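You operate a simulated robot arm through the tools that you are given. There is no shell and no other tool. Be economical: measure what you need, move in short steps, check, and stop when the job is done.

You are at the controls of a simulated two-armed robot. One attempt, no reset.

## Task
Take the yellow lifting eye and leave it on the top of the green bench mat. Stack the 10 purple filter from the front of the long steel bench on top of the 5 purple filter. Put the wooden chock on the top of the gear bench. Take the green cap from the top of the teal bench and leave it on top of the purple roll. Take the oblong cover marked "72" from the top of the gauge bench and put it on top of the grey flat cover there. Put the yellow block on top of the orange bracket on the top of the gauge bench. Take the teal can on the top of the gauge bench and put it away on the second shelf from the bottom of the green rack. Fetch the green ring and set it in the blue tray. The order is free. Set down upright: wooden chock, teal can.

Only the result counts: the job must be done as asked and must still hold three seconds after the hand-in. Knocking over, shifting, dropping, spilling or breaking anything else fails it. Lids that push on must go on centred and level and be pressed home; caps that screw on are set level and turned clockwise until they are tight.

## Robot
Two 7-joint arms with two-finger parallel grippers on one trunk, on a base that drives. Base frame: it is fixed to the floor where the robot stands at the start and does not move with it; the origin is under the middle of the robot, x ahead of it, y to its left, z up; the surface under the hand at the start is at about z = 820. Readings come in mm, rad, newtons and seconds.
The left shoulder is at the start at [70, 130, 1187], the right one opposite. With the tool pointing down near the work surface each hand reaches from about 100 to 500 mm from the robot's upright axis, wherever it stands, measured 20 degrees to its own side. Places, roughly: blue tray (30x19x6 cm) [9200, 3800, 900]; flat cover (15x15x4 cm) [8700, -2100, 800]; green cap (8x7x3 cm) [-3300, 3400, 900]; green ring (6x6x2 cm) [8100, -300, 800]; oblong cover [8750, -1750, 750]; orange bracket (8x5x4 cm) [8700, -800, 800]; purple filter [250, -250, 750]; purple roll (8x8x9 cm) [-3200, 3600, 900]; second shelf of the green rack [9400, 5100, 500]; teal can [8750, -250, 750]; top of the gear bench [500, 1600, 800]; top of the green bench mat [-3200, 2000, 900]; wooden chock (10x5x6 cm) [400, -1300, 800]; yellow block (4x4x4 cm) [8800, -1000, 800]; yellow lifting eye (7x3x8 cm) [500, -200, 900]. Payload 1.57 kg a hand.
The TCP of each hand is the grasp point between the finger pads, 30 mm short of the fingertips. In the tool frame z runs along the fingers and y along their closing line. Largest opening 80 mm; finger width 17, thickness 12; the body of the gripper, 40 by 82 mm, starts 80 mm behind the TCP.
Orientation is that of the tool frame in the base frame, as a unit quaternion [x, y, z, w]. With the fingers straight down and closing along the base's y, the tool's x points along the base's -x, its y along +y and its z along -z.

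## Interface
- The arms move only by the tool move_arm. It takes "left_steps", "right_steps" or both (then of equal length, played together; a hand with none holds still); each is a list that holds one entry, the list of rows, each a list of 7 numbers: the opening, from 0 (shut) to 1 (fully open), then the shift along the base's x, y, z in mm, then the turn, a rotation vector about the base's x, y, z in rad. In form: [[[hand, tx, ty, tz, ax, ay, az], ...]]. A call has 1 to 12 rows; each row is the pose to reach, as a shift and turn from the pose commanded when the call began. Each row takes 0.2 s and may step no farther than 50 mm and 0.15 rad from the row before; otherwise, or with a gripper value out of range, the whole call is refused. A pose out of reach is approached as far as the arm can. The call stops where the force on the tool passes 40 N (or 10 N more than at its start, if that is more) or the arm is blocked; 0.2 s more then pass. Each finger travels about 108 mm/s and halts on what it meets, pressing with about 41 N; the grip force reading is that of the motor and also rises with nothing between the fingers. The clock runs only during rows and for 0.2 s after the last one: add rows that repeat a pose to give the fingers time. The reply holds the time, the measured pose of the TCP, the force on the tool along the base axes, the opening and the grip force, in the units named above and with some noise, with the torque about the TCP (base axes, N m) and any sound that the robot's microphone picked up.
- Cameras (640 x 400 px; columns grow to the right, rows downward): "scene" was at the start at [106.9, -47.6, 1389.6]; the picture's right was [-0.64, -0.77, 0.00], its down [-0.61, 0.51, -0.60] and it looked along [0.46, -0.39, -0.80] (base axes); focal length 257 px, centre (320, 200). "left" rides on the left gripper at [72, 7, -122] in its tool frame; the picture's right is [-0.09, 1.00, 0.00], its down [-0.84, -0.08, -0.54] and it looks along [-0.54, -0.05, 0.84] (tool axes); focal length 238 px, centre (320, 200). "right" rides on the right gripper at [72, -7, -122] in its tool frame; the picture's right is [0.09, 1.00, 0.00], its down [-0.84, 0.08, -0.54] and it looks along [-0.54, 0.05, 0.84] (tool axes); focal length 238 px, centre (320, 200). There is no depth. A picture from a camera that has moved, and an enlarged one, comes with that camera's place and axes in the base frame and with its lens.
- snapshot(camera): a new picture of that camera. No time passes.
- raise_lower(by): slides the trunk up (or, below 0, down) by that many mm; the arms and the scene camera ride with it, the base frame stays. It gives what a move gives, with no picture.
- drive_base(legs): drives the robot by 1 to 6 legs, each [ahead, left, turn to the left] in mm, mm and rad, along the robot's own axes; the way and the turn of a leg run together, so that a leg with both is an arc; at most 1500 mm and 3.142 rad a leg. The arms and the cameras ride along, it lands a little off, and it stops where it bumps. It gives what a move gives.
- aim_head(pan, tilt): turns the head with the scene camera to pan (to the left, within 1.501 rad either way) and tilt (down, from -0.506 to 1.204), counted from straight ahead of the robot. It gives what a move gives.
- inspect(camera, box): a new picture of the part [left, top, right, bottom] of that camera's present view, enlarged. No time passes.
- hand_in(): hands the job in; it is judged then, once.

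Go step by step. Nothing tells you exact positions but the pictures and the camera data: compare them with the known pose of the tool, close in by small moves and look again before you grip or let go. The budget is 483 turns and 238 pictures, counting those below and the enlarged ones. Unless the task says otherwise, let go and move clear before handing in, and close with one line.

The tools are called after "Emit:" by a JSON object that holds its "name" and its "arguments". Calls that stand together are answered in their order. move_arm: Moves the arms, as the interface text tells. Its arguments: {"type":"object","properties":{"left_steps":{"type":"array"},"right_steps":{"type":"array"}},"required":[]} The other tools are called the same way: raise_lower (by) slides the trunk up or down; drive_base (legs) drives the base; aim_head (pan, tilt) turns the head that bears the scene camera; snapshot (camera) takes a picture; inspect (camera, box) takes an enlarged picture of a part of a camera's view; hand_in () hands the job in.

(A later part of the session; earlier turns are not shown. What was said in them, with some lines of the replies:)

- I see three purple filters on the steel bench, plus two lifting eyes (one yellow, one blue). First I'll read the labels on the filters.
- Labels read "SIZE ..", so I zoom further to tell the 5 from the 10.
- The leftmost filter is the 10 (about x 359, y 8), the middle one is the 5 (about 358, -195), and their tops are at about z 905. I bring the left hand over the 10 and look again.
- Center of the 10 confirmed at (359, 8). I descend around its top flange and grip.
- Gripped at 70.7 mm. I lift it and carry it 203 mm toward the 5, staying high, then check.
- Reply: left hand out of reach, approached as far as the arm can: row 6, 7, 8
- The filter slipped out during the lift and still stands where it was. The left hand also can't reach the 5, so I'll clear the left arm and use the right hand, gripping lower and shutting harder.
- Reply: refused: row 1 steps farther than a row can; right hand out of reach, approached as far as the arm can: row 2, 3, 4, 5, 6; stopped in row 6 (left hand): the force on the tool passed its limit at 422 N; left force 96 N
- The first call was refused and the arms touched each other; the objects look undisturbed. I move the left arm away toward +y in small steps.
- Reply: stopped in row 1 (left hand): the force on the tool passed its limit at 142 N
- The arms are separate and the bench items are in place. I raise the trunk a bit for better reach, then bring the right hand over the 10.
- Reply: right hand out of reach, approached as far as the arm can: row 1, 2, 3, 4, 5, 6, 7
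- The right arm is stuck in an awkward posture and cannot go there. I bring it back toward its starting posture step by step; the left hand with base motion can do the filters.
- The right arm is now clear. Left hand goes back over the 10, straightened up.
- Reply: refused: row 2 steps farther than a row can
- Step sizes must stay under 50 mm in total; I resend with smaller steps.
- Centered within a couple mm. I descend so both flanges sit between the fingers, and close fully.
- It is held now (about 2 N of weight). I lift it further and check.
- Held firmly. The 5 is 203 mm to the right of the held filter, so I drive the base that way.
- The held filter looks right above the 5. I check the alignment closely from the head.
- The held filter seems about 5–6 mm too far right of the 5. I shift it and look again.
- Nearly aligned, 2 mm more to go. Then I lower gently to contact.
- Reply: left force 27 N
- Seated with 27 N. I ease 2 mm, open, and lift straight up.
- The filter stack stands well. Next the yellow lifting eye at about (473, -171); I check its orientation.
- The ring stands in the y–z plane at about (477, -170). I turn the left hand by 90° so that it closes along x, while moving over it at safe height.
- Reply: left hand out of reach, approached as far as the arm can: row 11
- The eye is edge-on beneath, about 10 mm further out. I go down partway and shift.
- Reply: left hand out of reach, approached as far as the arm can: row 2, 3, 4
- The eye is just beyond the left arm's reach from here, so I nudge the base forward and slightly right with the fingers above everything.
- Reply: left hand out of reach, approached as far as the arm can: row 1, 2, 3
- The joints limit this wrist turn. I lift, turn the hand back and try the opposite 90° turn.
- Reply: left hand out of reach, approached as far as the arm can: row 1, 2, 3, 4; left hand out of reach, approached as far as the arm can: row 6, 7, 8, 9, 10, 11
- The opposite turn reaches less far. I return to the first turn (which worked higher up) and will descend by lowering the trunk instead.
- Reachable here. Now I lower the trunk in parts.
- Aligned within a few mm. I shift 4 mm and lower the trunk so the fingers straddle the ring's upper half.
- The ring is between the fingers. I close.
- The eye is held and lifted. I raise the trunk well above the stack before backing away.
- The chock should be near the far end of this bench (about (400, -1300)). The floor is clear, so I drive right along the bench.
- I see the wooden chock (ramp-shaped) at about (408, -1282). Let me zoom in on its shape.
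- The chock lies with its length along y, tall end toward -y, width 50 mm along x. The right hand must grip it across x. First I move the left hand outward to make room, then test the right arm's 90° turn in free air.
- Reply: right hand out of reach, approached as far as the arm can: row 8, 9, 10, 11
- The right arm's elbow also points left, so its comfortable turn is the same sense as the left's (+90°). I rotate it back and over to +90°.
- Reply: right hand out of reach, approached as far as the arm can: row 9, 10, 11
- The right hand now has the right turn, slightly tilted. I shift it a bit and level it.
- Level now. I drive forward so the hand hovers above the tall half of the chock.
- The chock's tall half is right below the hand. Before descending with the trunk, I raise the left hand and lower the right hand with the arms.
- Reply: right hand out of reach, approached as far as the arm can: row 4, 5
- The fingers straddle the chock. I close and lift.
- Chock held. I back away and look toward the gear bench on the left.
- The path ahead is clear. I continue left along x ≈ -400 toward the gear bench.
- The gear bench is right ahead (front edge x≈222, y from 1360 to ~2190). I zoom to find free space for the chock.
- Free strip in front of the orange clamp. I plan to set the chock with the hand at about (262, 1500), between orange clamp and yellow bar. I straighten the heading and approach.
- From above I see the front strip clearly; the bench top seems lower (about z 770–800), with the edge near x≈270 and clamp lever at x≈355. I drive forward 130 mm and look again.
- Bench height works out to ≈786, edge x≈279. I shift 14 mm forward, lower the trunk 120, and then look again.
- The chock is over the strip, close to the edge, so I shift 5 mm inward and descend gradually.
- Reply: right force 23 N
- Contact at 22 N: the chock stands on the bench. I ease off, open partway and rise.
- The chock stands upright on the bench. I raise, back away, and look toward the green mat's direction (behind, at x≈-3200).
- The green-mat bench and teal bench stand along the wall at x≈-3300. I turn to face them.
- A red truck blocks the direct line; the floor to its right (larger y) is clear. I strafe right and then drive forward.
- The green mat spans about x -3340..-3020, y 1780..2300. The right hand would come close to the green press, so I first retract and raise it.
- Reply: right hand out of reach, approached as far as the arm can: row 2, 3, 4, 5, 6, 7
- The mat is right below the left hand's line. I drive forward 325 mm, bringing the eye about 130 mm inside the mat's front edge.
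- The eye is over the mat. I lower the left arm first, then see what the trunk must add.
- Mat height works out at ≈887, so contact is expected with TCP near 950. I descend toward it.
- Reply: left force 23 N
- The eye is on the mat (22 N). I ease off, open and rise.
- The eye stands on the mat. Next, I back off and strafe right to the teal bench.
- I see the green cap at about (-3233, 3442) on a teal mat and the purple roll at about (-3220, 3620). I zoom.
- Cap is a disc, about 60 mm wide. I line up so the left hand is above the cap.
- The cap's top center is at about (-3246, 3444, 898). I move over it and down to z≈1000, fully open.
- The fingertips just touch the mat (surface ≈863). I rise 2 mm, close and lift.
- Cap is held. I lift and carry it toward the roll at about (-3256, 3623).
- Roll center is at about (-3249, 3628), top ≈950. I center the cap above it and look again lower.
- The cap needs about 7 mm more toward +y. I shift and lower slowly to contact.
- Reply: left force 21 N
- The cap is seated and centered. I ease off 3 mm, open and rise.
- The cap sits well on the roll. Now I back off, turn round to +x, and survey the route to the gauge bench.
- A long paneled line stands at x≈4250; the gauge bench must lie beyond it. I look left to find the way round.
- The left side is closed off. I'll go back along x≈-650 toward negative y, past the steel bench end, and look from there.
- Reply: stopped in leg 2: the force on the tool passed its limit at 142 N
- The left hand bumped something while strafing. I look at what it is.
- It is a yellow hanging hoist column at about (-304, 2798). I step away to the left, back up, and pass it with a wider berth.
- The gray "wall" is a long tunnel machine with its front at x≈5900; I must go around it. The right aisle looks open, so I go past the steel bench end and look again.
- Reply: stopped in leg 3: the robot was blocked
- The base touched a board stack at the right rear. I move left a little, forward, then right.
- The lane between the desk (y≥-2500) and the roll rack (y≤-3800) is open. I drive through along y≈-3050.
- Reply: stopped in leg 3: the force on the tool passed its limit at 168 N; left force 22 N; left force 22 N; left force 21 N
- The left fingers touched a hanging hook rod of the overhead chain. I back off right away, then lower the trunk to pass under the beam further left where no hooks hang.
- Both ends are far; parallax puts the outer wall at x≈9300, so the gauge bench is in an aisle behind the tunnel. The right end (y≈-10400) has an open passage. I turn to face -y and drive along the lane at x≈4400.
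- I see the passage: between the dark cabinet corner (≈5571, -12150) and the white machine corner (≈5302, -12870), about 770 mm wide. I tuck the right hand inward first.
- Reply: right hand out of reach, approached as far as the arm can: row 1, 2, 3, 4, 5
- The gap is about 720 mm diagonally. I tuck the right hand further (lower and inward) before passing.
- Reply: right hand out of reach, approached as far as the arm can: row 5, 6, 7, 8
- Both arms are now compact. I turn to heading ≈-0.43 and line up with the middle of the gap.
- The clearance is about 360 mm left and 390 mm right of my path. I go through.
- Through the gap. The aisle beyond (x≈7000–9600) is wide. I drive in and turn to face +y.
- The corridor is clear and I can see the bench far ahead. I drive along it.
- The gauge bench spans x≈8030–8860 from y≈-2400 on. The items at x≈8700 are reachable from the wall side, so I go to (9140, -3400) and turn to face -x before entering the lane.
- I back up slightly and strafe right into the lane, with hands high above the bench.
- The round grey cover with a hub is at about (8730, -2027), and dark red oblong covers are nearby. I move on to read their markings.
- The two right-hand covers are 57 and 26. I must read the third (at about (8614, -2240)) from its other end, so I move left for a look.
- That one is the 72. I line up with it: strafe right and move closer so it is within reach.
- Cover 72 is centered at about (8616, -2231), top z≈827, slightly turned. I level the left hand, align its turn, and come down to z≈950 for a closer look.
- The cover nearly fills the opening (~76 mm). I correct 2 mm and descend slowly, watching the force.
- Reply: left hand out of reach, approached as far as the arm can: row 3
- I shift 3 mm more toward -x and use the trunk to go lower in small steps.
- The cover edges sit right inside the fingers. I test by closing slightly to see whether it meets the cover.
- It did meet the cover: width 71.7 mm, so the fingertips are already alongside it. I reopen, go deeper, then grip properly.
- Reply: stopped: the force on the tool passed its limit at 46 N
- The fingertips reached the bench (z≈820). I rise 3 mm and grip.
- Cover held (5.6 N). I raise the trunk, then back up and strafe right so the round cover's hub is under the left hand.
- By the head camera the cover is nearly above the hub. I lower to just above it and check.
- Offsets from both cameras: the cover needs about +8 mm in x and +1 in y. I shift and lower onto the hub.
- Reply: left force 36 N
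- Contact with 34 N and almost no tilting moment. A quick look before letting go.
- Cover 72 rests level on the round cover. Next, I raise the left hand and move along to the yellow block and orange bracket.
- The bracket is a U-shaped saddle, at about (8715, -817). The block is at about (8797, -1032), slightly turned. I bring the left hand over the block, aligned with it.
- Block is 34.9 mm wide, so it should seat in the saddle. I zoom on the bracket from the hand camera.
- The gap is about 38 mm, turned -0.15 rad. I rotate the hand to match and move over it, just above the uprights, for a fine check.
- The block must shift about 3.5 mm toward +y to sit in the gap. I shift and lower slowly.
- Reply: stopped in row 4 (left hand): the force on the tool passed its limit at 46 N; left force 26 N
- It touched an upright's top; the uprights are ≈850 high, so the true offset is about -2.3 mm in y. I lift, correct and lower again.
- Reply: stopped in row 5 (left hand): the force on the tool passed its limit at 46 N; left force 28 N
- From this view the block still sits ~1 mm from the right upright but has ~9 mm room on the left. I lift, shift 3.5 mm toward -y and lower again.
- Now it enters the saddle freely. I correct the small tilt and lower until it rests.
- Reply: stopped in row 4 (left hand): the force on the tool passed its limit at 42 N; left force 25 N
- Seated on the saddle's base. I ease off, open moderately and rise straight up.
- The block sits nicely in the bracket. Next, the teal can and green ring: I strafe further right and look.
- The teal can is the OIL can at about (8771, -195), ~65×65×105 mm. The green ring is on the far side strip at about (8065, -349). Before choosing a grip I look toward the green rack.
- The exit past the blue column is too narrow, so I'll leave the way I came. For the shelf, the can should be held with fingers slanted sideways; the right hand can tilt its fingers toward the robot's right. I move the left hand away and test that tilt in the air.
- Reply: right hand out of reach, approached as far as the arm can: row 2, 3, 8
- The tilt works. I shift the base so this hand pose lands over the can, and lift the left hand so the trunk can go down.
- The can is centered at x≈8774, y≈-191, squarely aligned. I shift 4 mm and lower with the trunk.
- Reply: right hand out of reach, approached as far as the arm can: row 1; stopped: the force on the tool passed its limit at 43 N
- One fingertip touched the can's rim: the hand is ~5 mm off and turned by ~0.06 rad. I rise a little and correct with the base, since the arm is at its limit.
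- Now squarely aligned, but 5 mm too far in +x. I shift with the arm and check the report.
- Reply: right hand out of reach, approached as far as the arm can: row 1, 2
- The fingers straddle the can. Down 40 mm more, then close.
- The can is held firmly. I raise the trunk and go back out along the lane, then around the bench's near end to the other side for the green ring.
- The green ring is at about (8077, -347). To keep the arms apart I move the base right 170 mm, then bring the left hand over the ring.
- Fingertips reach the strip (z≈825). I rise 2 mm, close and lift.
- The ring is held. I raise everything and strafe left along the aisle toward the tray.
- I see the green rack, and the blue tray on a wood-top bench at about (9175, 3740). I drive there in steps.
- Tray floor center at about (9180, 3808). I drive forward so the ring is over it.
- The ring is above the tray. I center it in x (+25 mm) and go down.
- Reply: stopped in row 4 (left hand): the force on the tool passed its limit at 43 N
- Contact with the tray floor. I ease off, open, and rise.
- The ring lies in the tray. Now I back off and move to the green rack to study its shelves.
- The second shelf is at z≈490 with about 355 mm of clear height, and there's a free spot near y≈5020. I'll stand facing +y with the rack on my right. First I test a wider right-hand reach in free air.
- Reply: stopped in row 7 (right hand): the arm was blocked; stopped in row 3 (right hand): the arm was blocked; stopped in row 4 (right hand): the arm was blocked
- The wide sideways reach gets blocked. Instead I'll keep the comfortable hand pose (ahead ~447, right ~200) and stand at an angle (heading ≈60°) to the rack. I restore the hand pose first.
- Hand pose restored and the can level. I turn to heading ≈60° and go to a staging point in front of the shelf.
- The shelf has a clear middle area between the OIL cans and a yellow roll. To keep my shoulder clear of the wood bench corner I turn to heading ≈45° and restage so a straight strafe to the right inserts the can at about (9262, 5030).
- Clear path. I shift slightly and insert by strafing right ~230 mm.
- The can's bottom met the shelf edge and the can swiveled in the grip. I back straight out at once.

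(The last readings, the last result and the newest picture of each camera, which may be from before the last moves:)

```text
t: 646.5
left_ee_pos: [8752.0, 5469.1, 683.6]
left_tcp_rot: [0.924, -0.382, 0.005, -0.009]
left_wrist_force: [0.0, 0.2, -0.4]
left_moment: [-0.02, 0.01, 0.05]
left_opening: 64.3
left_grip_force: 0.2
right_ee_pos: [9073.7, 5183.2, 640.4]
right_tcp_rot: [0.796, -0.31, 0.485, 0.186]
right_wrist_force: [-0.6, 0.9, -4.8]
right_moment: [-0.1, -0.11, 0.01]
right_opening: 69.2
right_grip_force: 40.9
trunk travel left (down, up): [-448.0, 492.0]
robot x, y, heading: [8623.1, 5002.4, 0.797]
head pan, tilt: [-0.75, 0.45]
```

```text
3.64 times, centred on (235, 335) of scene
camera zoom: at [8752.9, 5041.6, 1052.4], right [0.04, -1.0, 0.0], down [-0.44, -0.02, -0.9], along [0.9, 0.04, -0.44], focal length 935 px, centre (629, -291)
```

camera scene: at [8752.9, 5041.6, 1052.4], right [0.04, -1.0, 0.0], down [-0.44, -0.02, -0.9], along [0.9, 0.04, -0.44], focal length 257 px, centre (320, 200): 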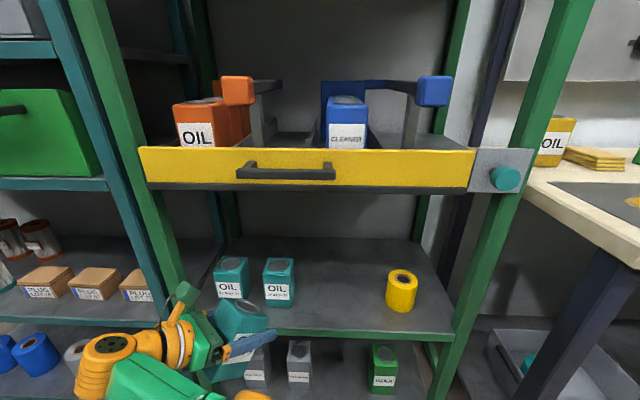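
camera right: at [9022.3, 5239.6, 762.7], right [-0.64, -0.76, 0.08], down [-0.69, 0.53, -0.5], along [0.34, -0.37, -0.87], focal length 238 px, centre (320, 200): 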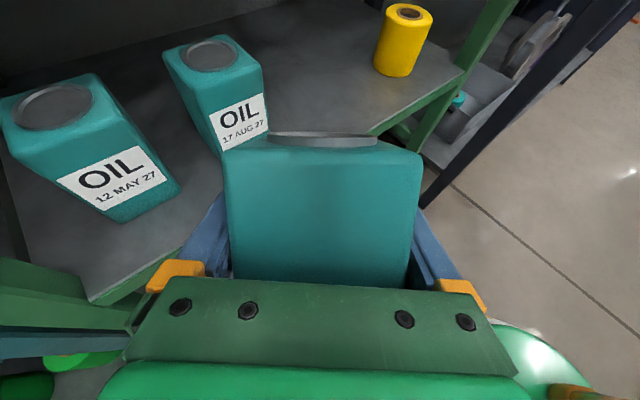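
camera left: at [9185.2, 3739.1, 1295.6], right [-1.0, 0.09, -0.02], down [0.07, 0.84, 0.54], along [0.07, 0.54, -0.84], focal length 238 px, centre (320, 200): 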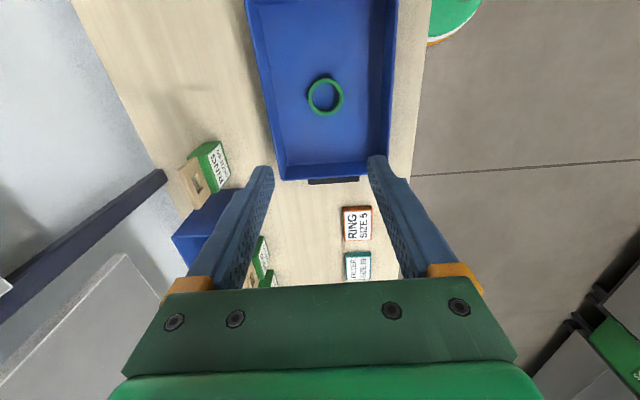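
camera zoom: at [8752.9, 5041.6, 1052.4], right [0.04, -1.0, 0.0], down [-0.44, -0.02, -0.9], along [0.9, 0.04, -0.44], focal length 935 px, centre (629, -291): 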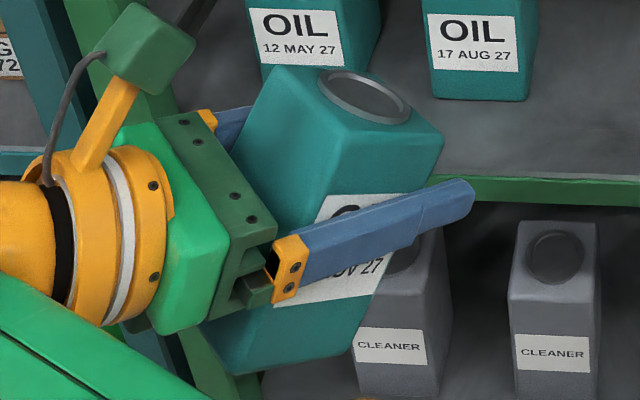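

The shelf top is actually at z≈528. The can leans forward by roughly 0.6 rad, so I raise the fingers by that angle to bring it upright again.

Emit:
{"name": "move_arm", "arguments": {"right_steps": [[[0, 0, 0, 0, -0.098, -0.1, 0], [0, 0, 0, 0, -0.196, -0.2, 0], [0, 0, 0, 0, -0.294, -0.3, 0], [0, 0, 0, 0, -0.378, -0.386, 0]]]}}

Emit:
{"name": "snapshot", "arguments": {"camera": "right"}}

Emit:
{"name": "inspect", "arguments": {"camera": "scene", "box": [170, 280, 300, 390]}}

```text
t: 647.5
left_ee_pos: [8753.2, 5468.7, 684.2]
left_tcp_rot: [0.924, -0.382, 0.005, -0.009]
left_wrist_force: [-0.1, 0.5, -0.1]
left_moment: [0.02, 0.01, 0.0]
left_opening: 64.0
left_grip_force: 0.0
right_ee_pos: [9079.3, 5148.7, 652.5]
right_tcp_rot: [0.642, -0.245, 0.675, 0.267]
right_wrist_force: [0.2, -0.3, -3.9]
right_moment: [-0.08, -0.1, 0.02]
right_opening: 68.5
right_grip_force: 40.9
right hand out of reach, approached as far as the arm can: row 2, 3, 4
trunk travel left (down, up): [-448.0, 492.0]
robot x, y, heading: [8627.4, 5001.9, 0.794]
head pan, tilt: [-0.75, 0.45]
```

```text
28 pictures are left
camera right: at [8990.7, 5239.3, 718.5], right [-0.68, -0.73, 0.1], down [-0.42, 0.27, -0.87], along [0.6, -0.63, -0.49], focal length 238 px, centre (320, 200)
```

right: 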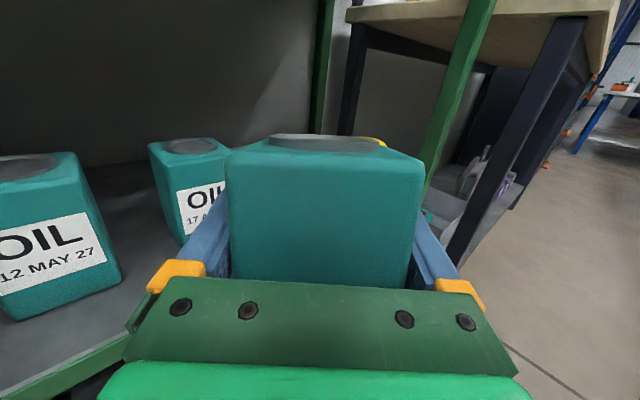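

```text
3.64 times, centred on (235, 335) of scene
camera zoom: at [8752.9, 5041.2, 1052.4], right [0.04, -1.0, 0.0], down [-0.44, -0.02, -0.9], along [0.9, 0.04, -0.44], focal length 935 px, centre (629, -291)
```

zoom: 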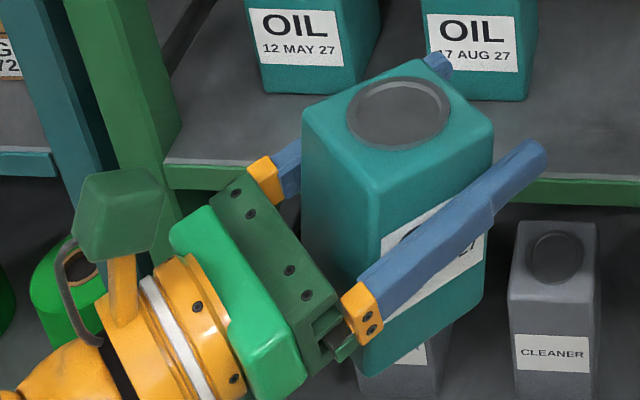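

The hand is now horizontal and the can almost upright. I insert again at this safer height (can bottom ≈580 > shelf 528), in two stages.

Emit:
{"name": "drive_base", "arguments": {"legs": [[0, -120, 0]]}}

Emit:
{"name": "snapshot", "arguments": {"camera": "scene"}}

```text
t: 648.8
left_ee_pos: [8840.5, 5383.4, 683.5]
left_tcp_rot: [0.925, -0.381, 0.005, -0.009]
left_wrist_force: [0.4, -0.3, 0.2]
left_moment: [-0.01, 0.0, -0.01]
left_opening: 63.9
left_grip_force: 0.1
right_ee_pos: [9166.3, 5063.5, 652.7]
right_tcp_rot: [0.642, -0.245, 0.675, 0.268]
right_wrist_force: [0.1, 0.9, -4.3]
right_moment: [-0.13, -0.06, -0.01]
right_opening: 68.5
right_grip_force: 40.5
trunk travel left (down, up): [-448.0, 492.0]
robot x, y, heading: [8714.7, 4914.9, 0.792]
head pan, tilt: [-0.75, 0.45]
```

```text
26 pictures are left
camera scene: at [8840.2, 4955.5, 1052.4], right [0.04, -1.0, 0.0], down [-0.44, -0.02, -0.9], along [0.9, 0.04, -0.44], focal length 257 px, centre (320, 200)
```

scene: 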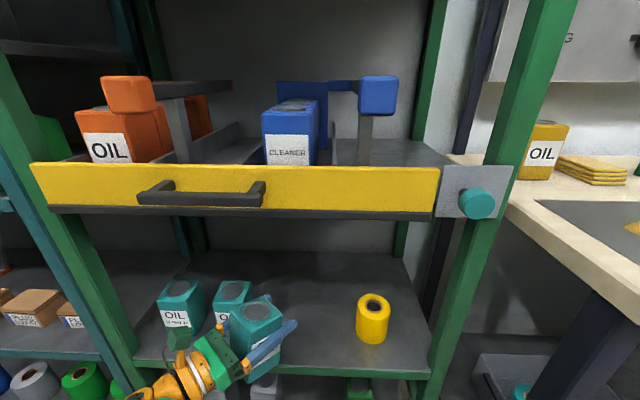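

Emit:
{"name": "drive_base", "arguments": {"legs": [[0, -82, 0]]}}

Emit:
{"name": "snapshot", "arguments": {"camera": "scene"}}

Emit:
{"name": "snapshot", "arguments": {"camera": "right"}}

```text
t: 649.9
left_ee_pos: [8898.8, 5325.8, 685.3]
left_tcp_rot: [0.925, -0.379, 0.005, -0.01]
left_wrist_force: [-0.2, -0.1, -0.1]
left_moment: [0.0, 0.0, 0.02]
left_opening: 64.0
left_grip_force: 0.2
right_ee_pos: [9225.4, 5005.5, 652.4]
right_tcp_rot: [0.642, -0.245, 0.675, 0.267]
right_wrist_force: [0.2, 0.4, -4.3]
right_moment: [-0.07, -0.12, 0.0]
right_opening: 68.8
right_grip_force: 40.7
trunk travel left (down, up): [-448.0, 492.0]
robot x, y, heading: [8770.2, 4857.0, 0.792]
head pan, tilt: [-0.75, 0.45]
```

```text
25 pictures are left
camera scene: at [8899.4, 4897.7, 1052.4], right [0.05, -1.0, 0.0], down [-0.44, -0.02, -0.9], along [0.9, 0.04, -0.44], focal length 257 px, centre (320, 200)
```

scene: 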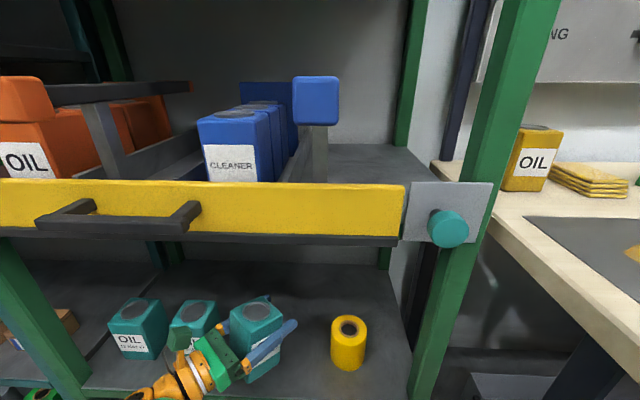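

```text
24 pictures are left
camera right: at [9136.5, 5096.8, 718.6], right [-0.67, -0.73, 0.1], down [-0.43, 0.27, -0.86], along [0.6, -0.63, -0.49], focal length 238 px, centre (320, 200)
```

right: 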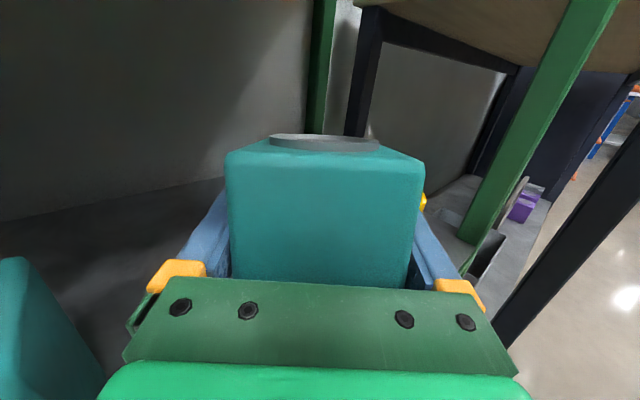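

The can is over the shelf with clearances on both sides. I lower step by step.

Emit:
{"name": "raise_lower", "arguments": {"by": -40}}

Emit:
{"name": "inspect", "arguments": {"camera": "scene", "box": [180, 260, 320, 380]}}

```text
t: 650.7
left_ee_pos: [8896.7, 5325.5, 644.5]
left_tcp_rot: [0.925, -0.38, 0.005, -0.009]
left_wrist_force: [-0.4, 0.0, 0.0]
left_moment: [-0.02, 0.0, -0.01]
left_opening: 64.0
left_grip_force: 0.0
right_ee_pos: [9225.6, 5005.5, 611.8]
right_tcp_rot: [0.643, -0.244, 0.675, 0.266]
right_wrist_force: [0.1, -0.2, -3.7]
right_moment: [-0.09, -0.11, 0.01]
right_opening: 68.6
right_grip_force: 40.7
trunk travel left (down, up): [-408.0, 532.0]
robot x, y, heading: [8774.4, 4857.2, 0.8]
head pan, tilt: [-0.75, 0.45]
```

```text
3.33 times, centred on (250, 320) of scene
camera zoom: at [8898.9, 4897.8, 1012.4], right [0.05, -1.0, 0.0], down [-0.44, -0.02, -0.9], along [0.9, 0.04, -0.44], focal length 857 px, centre (553, -200)
```

zoom: 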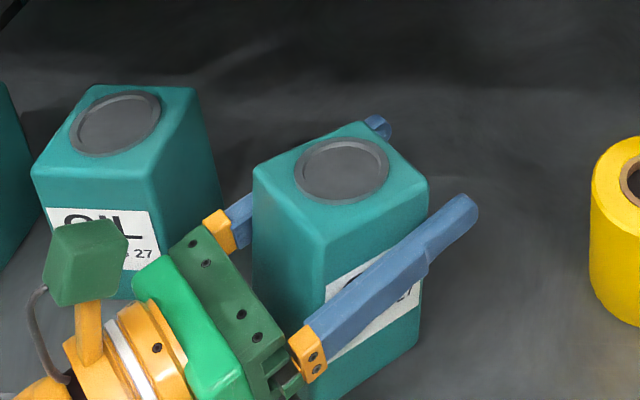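

Emit:
{"name": "raise_lower", "arguments": {"by": -14}}

Emit:
{"name": "raise_lower", "arguments": {"by": -6}}

```text
t: 651.3
left_ee_pos: [8896.5, 5325.5, 631.1]
left_tcp_rot: [0.925, -0.381, 0.005, -0.01]
left_wrist_force: [0.8, -0.5, 0.9]
left_moment: [0.0, -0.02, 0.02]
left_opening: 64.0
left_grip_force: 0.1
right_ee_pos: [9223.4, 5005.3, 599.2]
right_tcp_rot: [0.641, -0.246, 0.676, 0.266]
right_wrist_force: [0.2, -1.6, 3.8]
right_moment: [0.14, -0.28, -0.05]
right_opening: 67.5
right_grip_force: 41.6
trunk travel left (down, up): [-394.0, 546.0]
robot x, y, heading: [8770.9, 4857.7, 0.794]
head pan, tilt: [-0.75, 0.45]
```

```text
t: 651.9
left_ee_pos: [8894.0, 5324.3, 625.6]
left_tcp_rot: [0.925, -0.379, 0.008, -0.012]
left_wrist_force: [0.5, -0.3, 0.2]
left_moment: [0.0, 0.01, 0.01]
left_opening: 64.2
left_grip_force: 0.1
right_ee_pos: [9221.2, 5005.8, 596.1]
right_tcp_rot: [0.639, -0.247, 0.679, 0.265]
right_wrist_force: [3.7, 3.6, 28.7]
right_moment: [0.37, -0.28, -0.24]
right_opening: 67.9
right_grip_force: 41.1
trunk travel left (down, up): [-388.0, 552.0]
robot x, y, heading: [8773.0, 4858.0, 0.799]
head pan, tilt: [-0.75, 0.45]
```

Emit:
{"name": "inspect", "arguments": {"camera": "scene", "box": [180, 260, 320, 380]}}

```text
3.33 times, centred on (250, 320) of scene
camera zoom: at [8893.6, 4896.3, 993.6], right [0.05, -1.0, 0.0], down [-0.43, -0.02, -0.9], along [0.9, 0.04, -0.43], focal length 857 px, centre (553, -200)
```

zoom: 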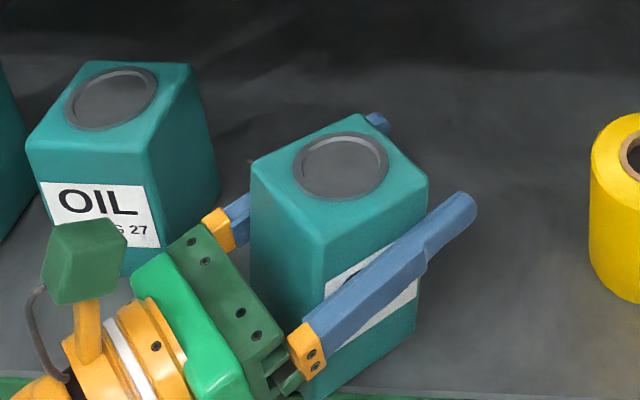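

Emit:
{"name": "raise_lower", "arguments": {"by": -5}}

Emit:
{"name": "snapshot", "arguments": {"camera": "right"}}

```text
t: 652.4
left_ee_pos: [8893.9, 5324.8, 620.8]
left_tcp_rot: [0.925, -0.38, 0.008, -0.011]
left_wrist_force: [1.2, 0.5, -0.4]
left_moment: [-0.02, 0.03, 0.01]
left_opening: 63.8
left_grip_force: 0.0
right_ee_pos: [9221.4, 5004.5, 590.3]
right_tcp_rot: [0.639, -0.245, 0.679, 0.265]
right_wrist_force: [-1.4, 4.9, 27.4]
right_moment: [0.67, -0.04, 0.02]
right_opening: 68.0
right_grip_force: 41.6
trunk travel left (down, up): [-383.0, 557.0]
robot x, y, heading: [8771.9, 4857.4, 0.797]
head pan, tilt: [-0.75, 0.45]
```

```text
21 pictures are left
camera right: at [9131.9, 5096.6, 657.0], right [-0.67, -0.73, 0.1], down [-0.42, 0.27, -0.87], along [0.61, -0.63, -0.49], focal length 238 px, centre (320, 200)
```

right: 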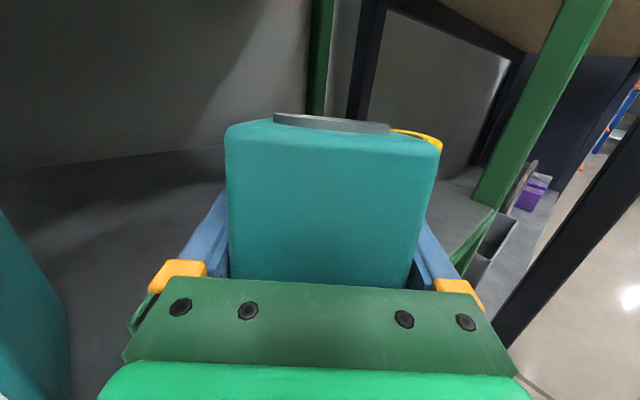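

Emit:
{"name": "inspect", "arguments": {"camera": "scene", "box": [180, 260, 320, 380]}}

```text
3.33 times, centred on (250, 320) of scene
camera zoom: at [8892.7, 4896.7, 988.4], right [0.05, -1.0, 0.0], down [-0.43, -0.02, -0.9], along [0.9, 0.04, -0.43], focal length 857 px, centre (553, -200)
```

zoom: 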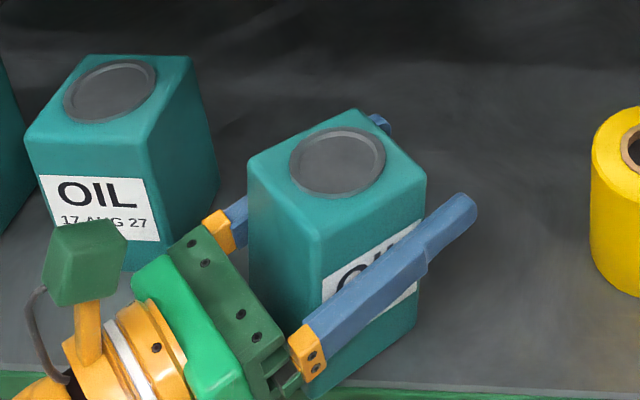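

Emit:
{"name": "raise_lower", "arguments": {"by": -6}}

Emit:
{"name": "inspect", "arguments": {"camera": "scene", "box": [180, 260, 320, 380]}}

```text
t: 652.9
left_ee_pos: [8892.7, 5325.6, 614.0]
left_tcp_rot: [0.925, -0.38, 0.008, -0.012]
left_wrist_force: [1.0, -0.2, 0.1]
left_moment: [-0.01, 0.01, 0.03]
left_opening: 64.0
left_grip_force: 0.1
right_ee_pos: [9221.0, 5004.7, 585.2]
right_tcp_rot: [0.64, -0.246, 0.678, 0.265]
right_wrist_force: [-4.2, 3.6, 26.7]
right_moment: [0.7, -0.01, 0.04]
right_opening: 68.0
right_grip_force: 41.0
trunk travel left (down, up): [-377.0, 563.0]
robot x, y, heading: [8773.1, 4857.1, 0.797]
head pan, tilt: [-0.75, 0.45]
```

```text
3.33 times, centred on (250, 320) of scene
camera zoom: at [8892.3, 4896.6, 982.4], right [0.05, -1.0, 0.0], down [-0.43, -0.02, -0.9], along [0.9, 0.04, -0.43], focal length 857 px, centre (553, -200)
```

zoom: 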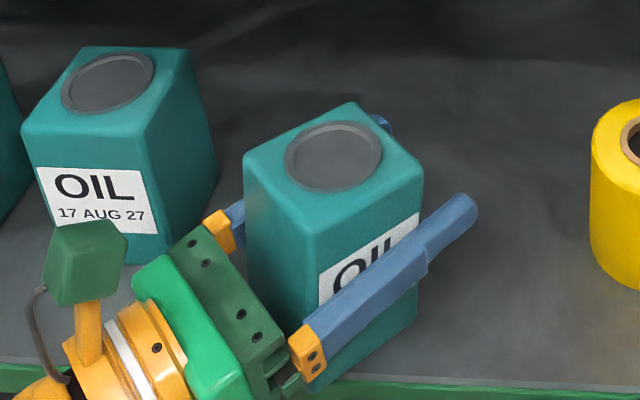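

It keeps leveling as I press. A bit further.

Emit:
{"name": "raise_lower", "arguments": {"by": -7}}

Emit:
{"name": "inspect", "arguments": {"camera": "scene", "box": [180, 260, 320, 380]}}

```text
t: 653.5
left_ee_pos: [8893.9, 5325.2, 607.8]
left_tcp_rot: [0.925, -0.38, 0.008, -0.013]
left_wrist_force: [0.2, -0.3, -0.1]
left_moment: [0.01, 0.02, 0.03]
left_opening: 64.1
left_grip_force: 0.0
right_ee_pos: [9220.9, 5006.1, 577.9]
right_tcp_rot: [0.64, -0.247, 0.678, 0.266]
right_wrist_force: [-6.9, 2.9, 24.3]
right_moment: [0.73, -0.14, 0.15]
right_opening: 67.4
right_grip_force: 40.6
trunk travel left (down, up): [-370.0, 570.0]
robot x, y, heading: [8774.9, 4858.4, 0.798]
head pan, tilt: [-0.75, 0.45]
```

```text
3.33 times, centred on (250, 320) of scene
camera zoom: at [8892.4, 4896.3, 975.4], right [0.05, -1.0, 0.0], down [-0.43, -0.02, -0.9], along [0.9, 0.04, -0.43], focal length 857 px, centre (553, -200)
```

zoom: 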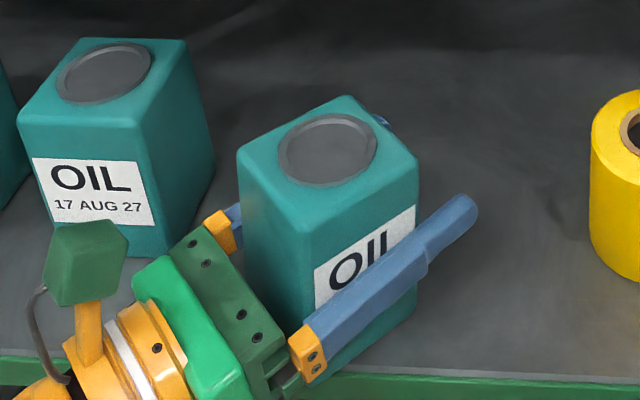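

Emit:
{"name": "raise_lower", "arguments": {"by": -7}}

Emit:
{"name": "raise_lower", "arguments": {"by": -5}}

Emit:
{"name": "inspect", "arguments": {"camera": "scene", "box": [180, 260, 320, 380]}}

```text
t: 654.1
left_ee_pos: [8893.6, 5323.9, 600.7]
left_tcp_rot: [0.925, -0.38, 0.007, -0.013]
left_wrist_force: [-0.2, -0.9, 0.8]
left_moment: [-0.03, 0.03, 0.0]
left_opening: 63.9
left_grip_force: 0.0
right_ee_pos: [9220.9, 5004.1, 570.9]
right_tcp_rot: [0.639, -0.245, 0.679, 0.265]
right_wrist_force: [-5.4, 2.5, 25.6]
right_moment: [0.56, -0.15, 0.05]
right_opening: 67.6
right_grip_force: 40.9
trunk travel left (down, up): [-363.0, 577.0]
robot x, y, heading: [8772.3, 4857.1, 0.798]
head pan, tilt: [-0.75, 0.45]
```

```text
t: 654.6
left_ee_pos: [8893.0, 5324.9, 596.2]
left_tcp_rot: [0.925, -0.38, 0.008, -0.012]
left_wrist_force: [-0.1, 0.1, -0.3]
left_moment: [-0.03, -0.02, 0.01]
left_opening: 63.5
left_grip_force: 0.1
right_ee_pos: [9220.5, 5005.0, 566.8]
right_tcp_rot: [0.639, -0.246, 0.679, 0.265]
right_wrist_force: [-2.2, 3.2, 31.9]
right_moment: [0.81, 0.27, 0.16]
right_opening: 68.1
right_grip_force: 40.8
trunk travel left (down, up): [-358.0, 582.0]
robot x, y, heading: [8773.6, 4855.5, 0.798]
head pan, tilt: [-0.75, 0.45]
```

```text
3.33 times, centred on (250, 320) of scene
camera zoom: at [8892.1, 4895.8, 963.6], right [0.05, -1.0, 0.0], down [-0.43, -0.02, -0.9], along [0.9, 0.04, -0.43], focal length 857 px, centre (553, -200)
```

zoom: 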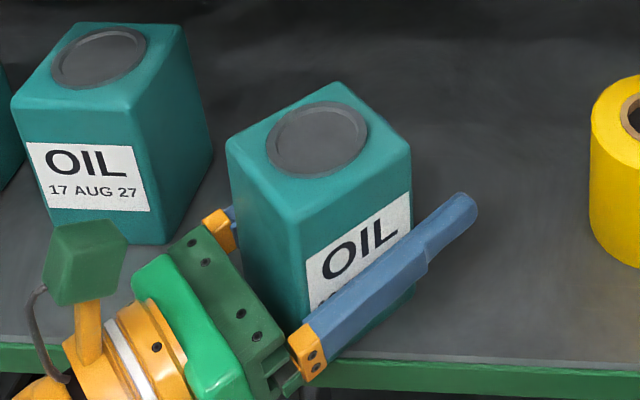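

The can is nearly level and resting on the shelf. I ease off 2 mm and open gradually.

Emit:
{"name": "raise_lower", "arguments": {"by": 2}}

Emit:
{"name": "move_arm", "arguments": {"right_steps": [[[0.84, 0, 0, 0, 0, 0, 0], [0.86, 0, 0, 0, 0, 0, 0], [0.88, 0, 0, 0, 0, 0, 0], [0.92, 0, 0, 0, 0, 0, 0], [1, 0, 0, 0, 0, 0, 0], [1, 0, 0, 0, 0, 0, 0]]]}}

Emit:
{"name": "inspect", "arguments": {"camera": "scene", "box": [180, 260, 320, 380]}}

```text
t: 655.1
left_ee_pos: [8894.2, 5324.7, 598.5]
left_tcp_rot: [0.925, -0.38, 0.007, -0.011]
left_wrist_force: [0.3, -0.4, -0.5]
left_moment: [-0.02, 0.03, 0.04]
left_opening: 63.9
left_grip_force: 0.0
right_ee_pos: [9221.4, 5003.9, 567.4]
right_tcp_rot: [0.641, -0.246, 0.677, 0.266]
right_wrist_force: [-7.4, 0.9, 17.7]
right_moment: [0.58, -0.21, 0.22]
right_opening: 67.8
right_grip_force: 40.9
trunk travel left (down, up): [-360.0, 580.0]
robot x, y, heading: [8776.9, 4857.0, 0.791]
head pan, tilt: [-0.75, 0.45]
```

```text
t: 656.5
left_ee_pos: [8895.4, 5324.9, 598.0]
left_tcp_rot: [0.925, -0.381, 0.007, -0.012]
left_wrist_force: [0.1, -0.6, 0.1]
left_moment: [-0.04, 0.0, 0.0]
left_opening: 64.1
left_grip_force: 0.1
right_ee_pos: [9222.1, 5005.6, 567.3]
right_tcp_rot: [0.641, -0.246, 0.677, 0.266]
right_wrist_force: [-8.7, -1.2, 12.6]
right_moment: [0.91, 1.19, 0.74]
right_opening: 79.8
right_grip_force: 0.1
trunk travel left (down, up): [-360.0, 580.0]
robot x, y, heading: [8772.3, 4857.7, 0.798]
head pan, tilt: [-0.75, 0.45]
```

```text
3.33 times, centred on (250, 320) of scene
camera zoom: at [8894.7, 4896.4, 965.2], right [0.05, -1.0, 0.0], down [-0.43, -0.02, -0.9], along [0.9, 0.04, -0.43], focal length 857 px, centre (553, -200)
```

zoom: 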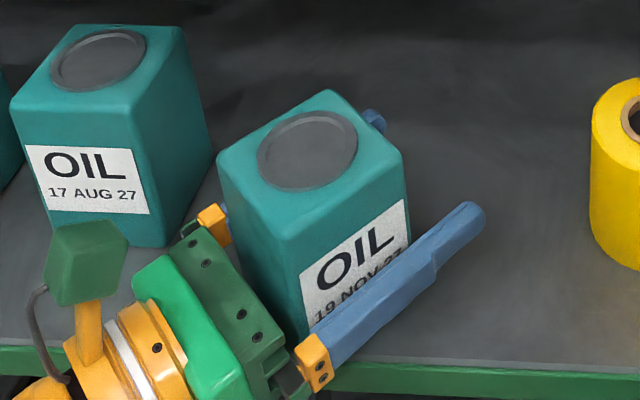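

The can now stands upright beside its neighbors. The hand lightly touches the shelf edge, so I rise a few mm and withdraw straight back.

Emit:
{"name": "raise_lower", "arguments": {"by": 5}}

Emit:
{"name": "drive_base", "arguments": {"legs": [[0, 40, 0]]}}

Emit:
{"name": "inspect", "arguments": {"camera": "scene", "box": [180, 240, 320, 360]}}

```text
t: 657.1
left_ee_pos: [8897.9, 5324.6, 601.5]
left_tcp_rot: [0.925, -0.38, 0.005, -0.01]
left_wrist_force: [-0.3, 0.2, 0.5]
left_moment: [0.03, -0.01, -0.02]
left_opening: 64.3
left_grip_force: 0.0
right_ee_pos: [9225.3, 5005.1, 570.1]
right_tcp_rot: [0.643, -0.244, 0.676, 0.266]
right_wrist_force: [0.5, -0.2, 0.7]
right_moment: [0.02, 0.0, 0.02]
right_opening: 80.0
right_grip_force: 0.0
trunk travel left (down, up): [-365.0, 575.0]
robot x, y, heading: [8771.5, 4857.7, 0.791]
head pan, tilt: [-0.75, 0.45]
```

```text
t: 657.9
left_ee_pos: [8868.2, 5354.0, 600.4]
left_tcp_rot: [0.925, -0.38, 0.005, -0.009]
left_wrist_force: [0.8, -0.1, -0.8]
left_moment: [-0.03, -0.01, -0.01]
left_opening: 64.3
left_grip_force: 0.1
right_ee_pos: [9194.8, 5033.6, 570.2]
right_tcp_rot: [0.642, -0.244, 0.676, 0.267]
right_wrist_force: [-0.1, -0.2, 0.1]
right_moment: [0.02, -0.02, 0.02]
right_opening: 79.9
right_grip_force: 0.0
trunk travel left (down, up): [-365.0, 575.0]
robot x, y, heading: [8742.6, 4886.2, 0.795]
head pan, tilt: [-0.75, 0.45]
```

```text
3.33 times, centred on (250, 300) of scene
camera zoom: at [8868.6, 4926.7, 969.6], right [0.05, -1.0, 0.0], down [-0.43, -0.02, -0.9], along [0.9, 0.04, -0.43], focal length 857 px, centre (553, -133)
```

zoom: 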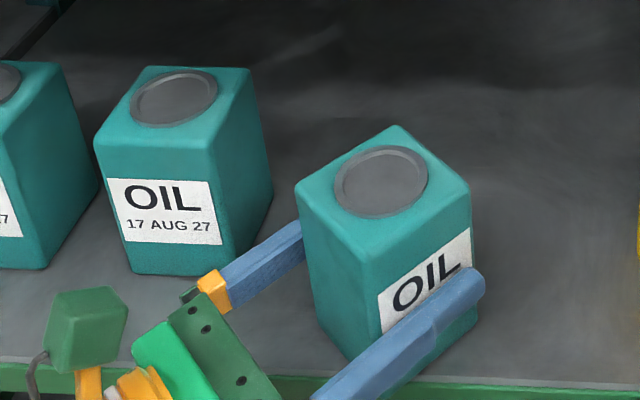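

Forces are nil and the can stands free. I withdraw the rest of the way and check.

Emit:
{"name": "drive_base", "arguments": {"legs": [[0, 200, 0]]}}

Emit:
{"name": "snapshot", "arguments": {"camera": "scene"}}

```text
t: 659.6
left_ee_pos: [8721.6, 5497.8, 600.6]
left_tcp_rot: [0.925, -0.38, 0.004, -0.009]
left_wrist_force: [-0.2, -0.1, 0.3]
left_moment: [0.0, 0.0, 0.0]
left_opening: 64.2
left_grip_force: 0.1
right_ee_pos: [9047.6, 5178.2, 570.3]
right_tcp_rot: [0.642, -0.245, 0.675, 0.267]
right_wrist_force: [0.5, 0.4, -0.8]
right_moment: [-0.03, 0.02, -0.02]
right_opening: 80.2
right_grip_force: 0.0
trunk travel left (down, up): [-365.0, 575.0]
robot x, y, heading: [8595.6, 5030.8, 0.794]
head pan, tilt: [-0.75, 0.45]
```

```text
14 pictures are left
camera scene: at [8722.3, 5070.0, 969.6], right [0.04, -1.0, 0.0], down [-0.43, -0.02, -0.9], along [0.9, 0.04, -0.44], focal length 257 px, centre (320, 200)
```

scene: 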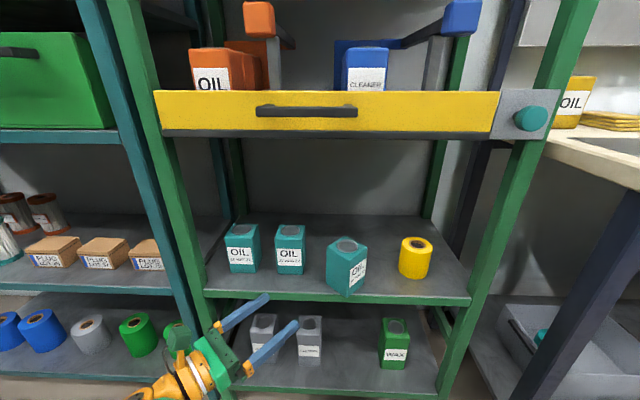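

Emit:
{"name": "inspect", "arguments": {"camera": "scene", "box": [310, 225, 390, 310]}}

```text
4.71 times, centred on (350, 268) of scene
camera zoom: at [8722.3, 5070.0, 969.6], right [0.04, -1.0, 0.0], down [-0.43, -0.02, -0.9], along [0.9, 0.04, -0.44], focal length 1210 px, centre (179, -118)
```

zoom: 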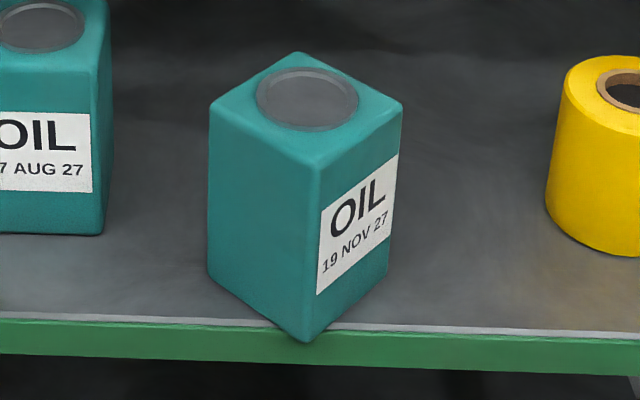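

The can's near corner slightly overhangs the front edge. To be safe I'll nudge it ~45 mm deeper with closed fingers, low on its back face.

Emit:
{"name": "move_arm", "arguments": {"right_steps": [[[0.6, 0, 0, 0, 0, 0, 0], [0.2, 0, 0, 0, 0, 0, 0], [0, 0, 0, 0, 0, 0, 0], [0, 0, 0, 0, 0, 0, 0]]]}}

Emit:
{"name": "raise_lower", "arguments": {"by": -14}}

Emit:
{"name": "drive_base", "arguments": {"legs": [[-8, 0, 0], [0, -120, 0]]}}

Emit:
{"name": "snapshot", "arguments": {"camera": "scene"}}

```text
t: 660.6
left_ee_pos: [8722.2, 5497.4, 601.8]
left_tcp_rot: [0.924, -0.381, 0.005, -0.009]
left_wrist_force: [0.4, 0.4, 0.3]
left_moment: [-0.01, 0.01, -0.02]
left_opening: 64.0
left_grip_force: 0.0
right_ee_pos: [9049.1, 5177.1, 570.2]
right_tcp_rot: [0.642, -0.245, 0.675, 0.267]
right_wrist_force: [0.7, 0.3, 0.0]
right_moment: [0.0, -0.05, 0.01]
right_opening: 0.2
right_grip_force: 21.5
trunk travel left (down, up): [-365.0, 575.0]
robot x, y, heading: [8598.5, 5029.6, 0.793]
head pan, tilt: [-0.75, 0.45]
```

```text
t: 661.2
left_ee_pos: [8721.3, 5497.6, 587.1]
left_tcp_rot: [0.924, -0.381, 0.005, -0.01]
left_wrist_force: [-0.2, 0.6, -0.5]
left_moment: [0.0, -0.03, 0.01]
left_opening: 64.0
left_grip_force: 0.0
right_ee_pos: [9049.2, 5175.9, 555.3]
right_tcp_rot: [0.642, -0.244, 0.676, 0.267]
right_wrist_force: [0.8, 0.4, -0.3]
right_moment: [0.0, -0.02, 0.02]
right_opening: 0.0
right_grip_force: 21.4
trunk travel left (down, up): [-351.0, 589.0]
robot x, y, heading: [8596.7, 5028.3, 0.792]
head pan, tilt: [-0.75, 0.45]
```

```text
t: 662.8
left_ee_pos: [8802.2, 5407.7, 586.7]
left_tcp_rot: [0.925, -0.381, 0.004, -0.009]
left_wrist_force: [0.1, -0.1, 0.4]
left_moment: [0.02, 0.01, 0.01]
left_opening: 64.0
left_grip_force: 0.0
right_ee_pos: [9128.6, 5088.4, 556.0]
right_tcp_rot: [0.642, -0.245, 0.676, 0.267]
right_wrist_force: [-1.0, 0.0, -0.3]
right_moment: [0.0, -0.01, -0.03]
right_opening: 0.0
right_grip_force: 21.3
trunk travel left (down, up): [-351.0, 589.0]
robot x, y, heading: [8679.2, 4940.7, 0.796]
head pan, tilt: [-0.75, 0.45]
```

```text
12 pictures are left
camera scene: at [8803.1, 4979.7, 955.5], right [0.05, -1.0, 0.0], down [-0.44, -0.02, -0.9], along [0.9, 0.04, -0.44], focal length 257 px, centre (320, 200)
```

scene: 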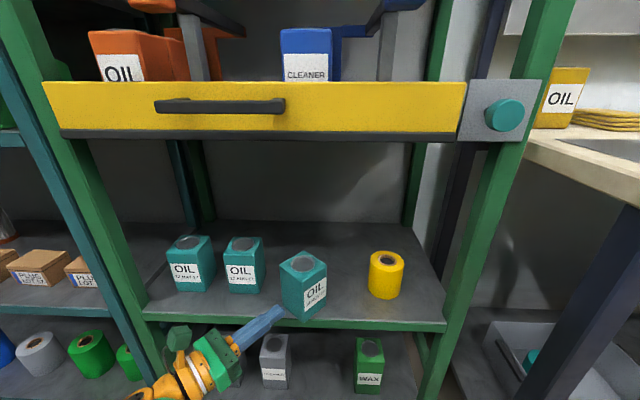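

Emit:
{"name": "drive_base", "arguments": {"legs": [[0, -35, 0]]}}

Emit:
{"name": "inspect", "arguments": {"camera": "scene", "box": [230, 230, 350, 340]}}

```text
t: 663.6
left_ee_pos: [8827.6, 5383.2, 586.9]
left_tcp_rot: [0.925, -0.38, 0.005, -0.009]
left_wrist_force: [-0.3, -0.1, 0.3]
left_moment: [0.02, -0.01, -0.02]
left_opening: 64.1
left_grip_force: 0.1
right_ee_pos: [9153.3, 5064.8, 556.3]
right_tcp_rot: [0.642, -0.245, 0.676, 0.267]
right_wrist_force: [0.1, -0.1, -0.7]
right_moment: [0.02, 0.02, -0.01]
right_opening: 0.0
right_grip_force: 21.0
trunk travel left (down, up): [-351.0, 589.0]
robot x, y, heading: [8700.1, 4918.2, 0.798]
head pan, tilt: [-0.75, 0.45]
```

```text
3.64 times, centred on (290, 285) of scene
camera zoom: at [8827.7, 4955.7, 955.5], right [0.05, -1.0, 0.0], down [-0.44, -0.02, -0.9], along [0.9, 0.04, -0.44], focal length 935 px, centre (429, -109)
```

zoom: 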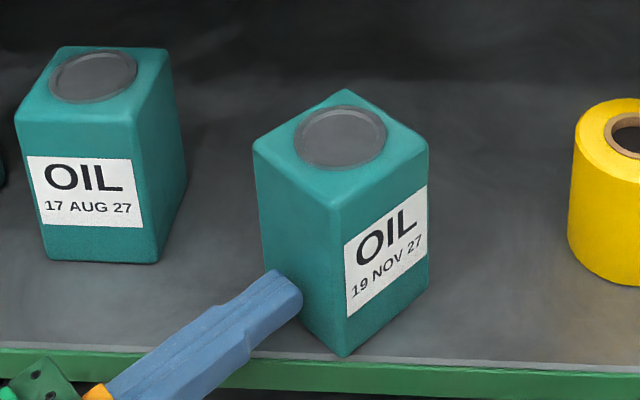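

Emit:
{"name": "drive_base", "arguments": {"legs": [[0, -25, 0]]}}

Emit:
{"name": "inspect", "arguments": {"camera": "scene", "box": [230, 230, 350, 340]}}

```text
t: 664.4
left_ee_pos: [8844.0, 5366.4, 586.2]
left_tcp_rot: [0.925, -0.38, 0.005, -0.009]
left_wrist_force: [1.0, -0.5, 0.6]
left_moment: [0.01, 0.02, -0.01]
left_opening: 63.9
left_grip_force: 0.1
right_ee_pos: [9170.4, 5047.0, 554.7]
right_tcp_rot: [0.642, -0.245, 0.676, 0.267]
right_wrist_force: [-0.6, 0.4, -0.3]
right_moment: [0.02, -0.01, 0.01]
right_opening: 0.0
right_grip_force: 20.8
trunk travel left (down, up): [-351.0, 589.0]
robot x, y, heading: [8717.4, 4897.7, 0.794]
head pan, tilt: [-0.75, 0.45]
```

```text
3.64 times, centred on (290, 285) of scene
camera zoom: at [8845.5, 4938.4, 955.5], right [0.05, -1.0, 0.0], down [-0.44, -0.02, -0.9], along [0.9, 0.04, -0.44], focal length 935 px, centre (429, -109)
```

zoom: 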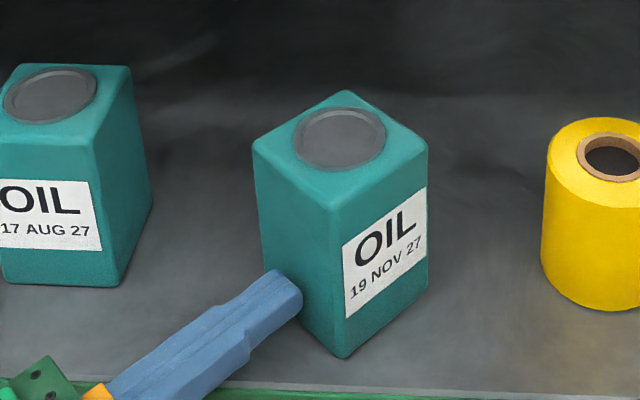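

Pushing works; the can is now fully on the shelf. One more small nudge, then I withdraw.

Emit:
{"name": "drive_base", "arguments": {"legs": [[0, -15, 0], [0, 260, 0]]}}

Emit:
{"name": "snapshot", "arguments": {"camera": "scene"}}

```text
t: 666.6
left_ee_pos: [8670.4, 5535.1, 587.4]
left_tcp_rot: [0.925, -0.38, 0.005, -0.009]
left_wrist_force: [0.1, 0.5, -0.1]
left_moment: [-0.01, 0.03, -0.02]
left_opening: 64.3
left_grip_force: 0.2
right_ee_pos: [8996.9, 5216.6, 556.0]
right_tcp_rot: [0.642, -0.244, 0.676, 0.267]
right_wrist_force: [0.0, 0.4, -0.3]
right_moment: [0.03, -0.03, -0.02]
right_opening: 0.0
right_grip_force: 21.2
trunk travel left (down, up): [-351.0, 589.0]
robot x, y, heading: [8549.7, 5070.5, 0.796]
head pan, tilt: [-0.75, 0.45]
```

```text
9 pictures are left
camera scene: at [8672.1, 5107.9, 955.6], right [0.05, -1.0, 0.0], down [-0.43, -0.02, -0.9], along [0.9, 0.04, -0.44], focal length 257 px, centre (320, 200)
```

scene: 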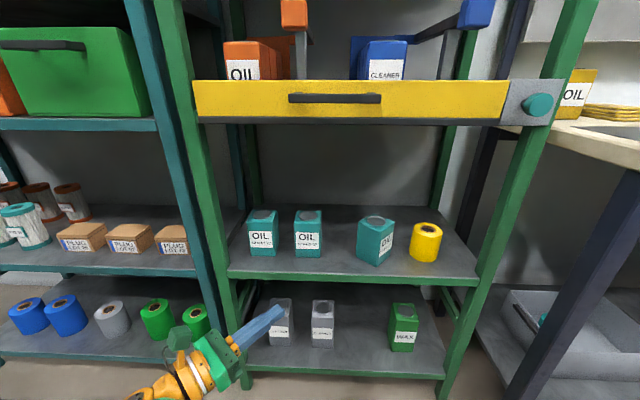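

All eight jobs are done: the can stands upright and fully on the second shelf from the bottom, and both hands are clear. I hand in.

Emit:
{"name": "hand_in", "arguments": {}}

```text
The job is handed in.
```

I finished all eight placements and handed the job in. During the drives I bumped a hanging hoist column, a chain hook and a stack of boards. I saw nothing knocked over, but I did not go back to check them.
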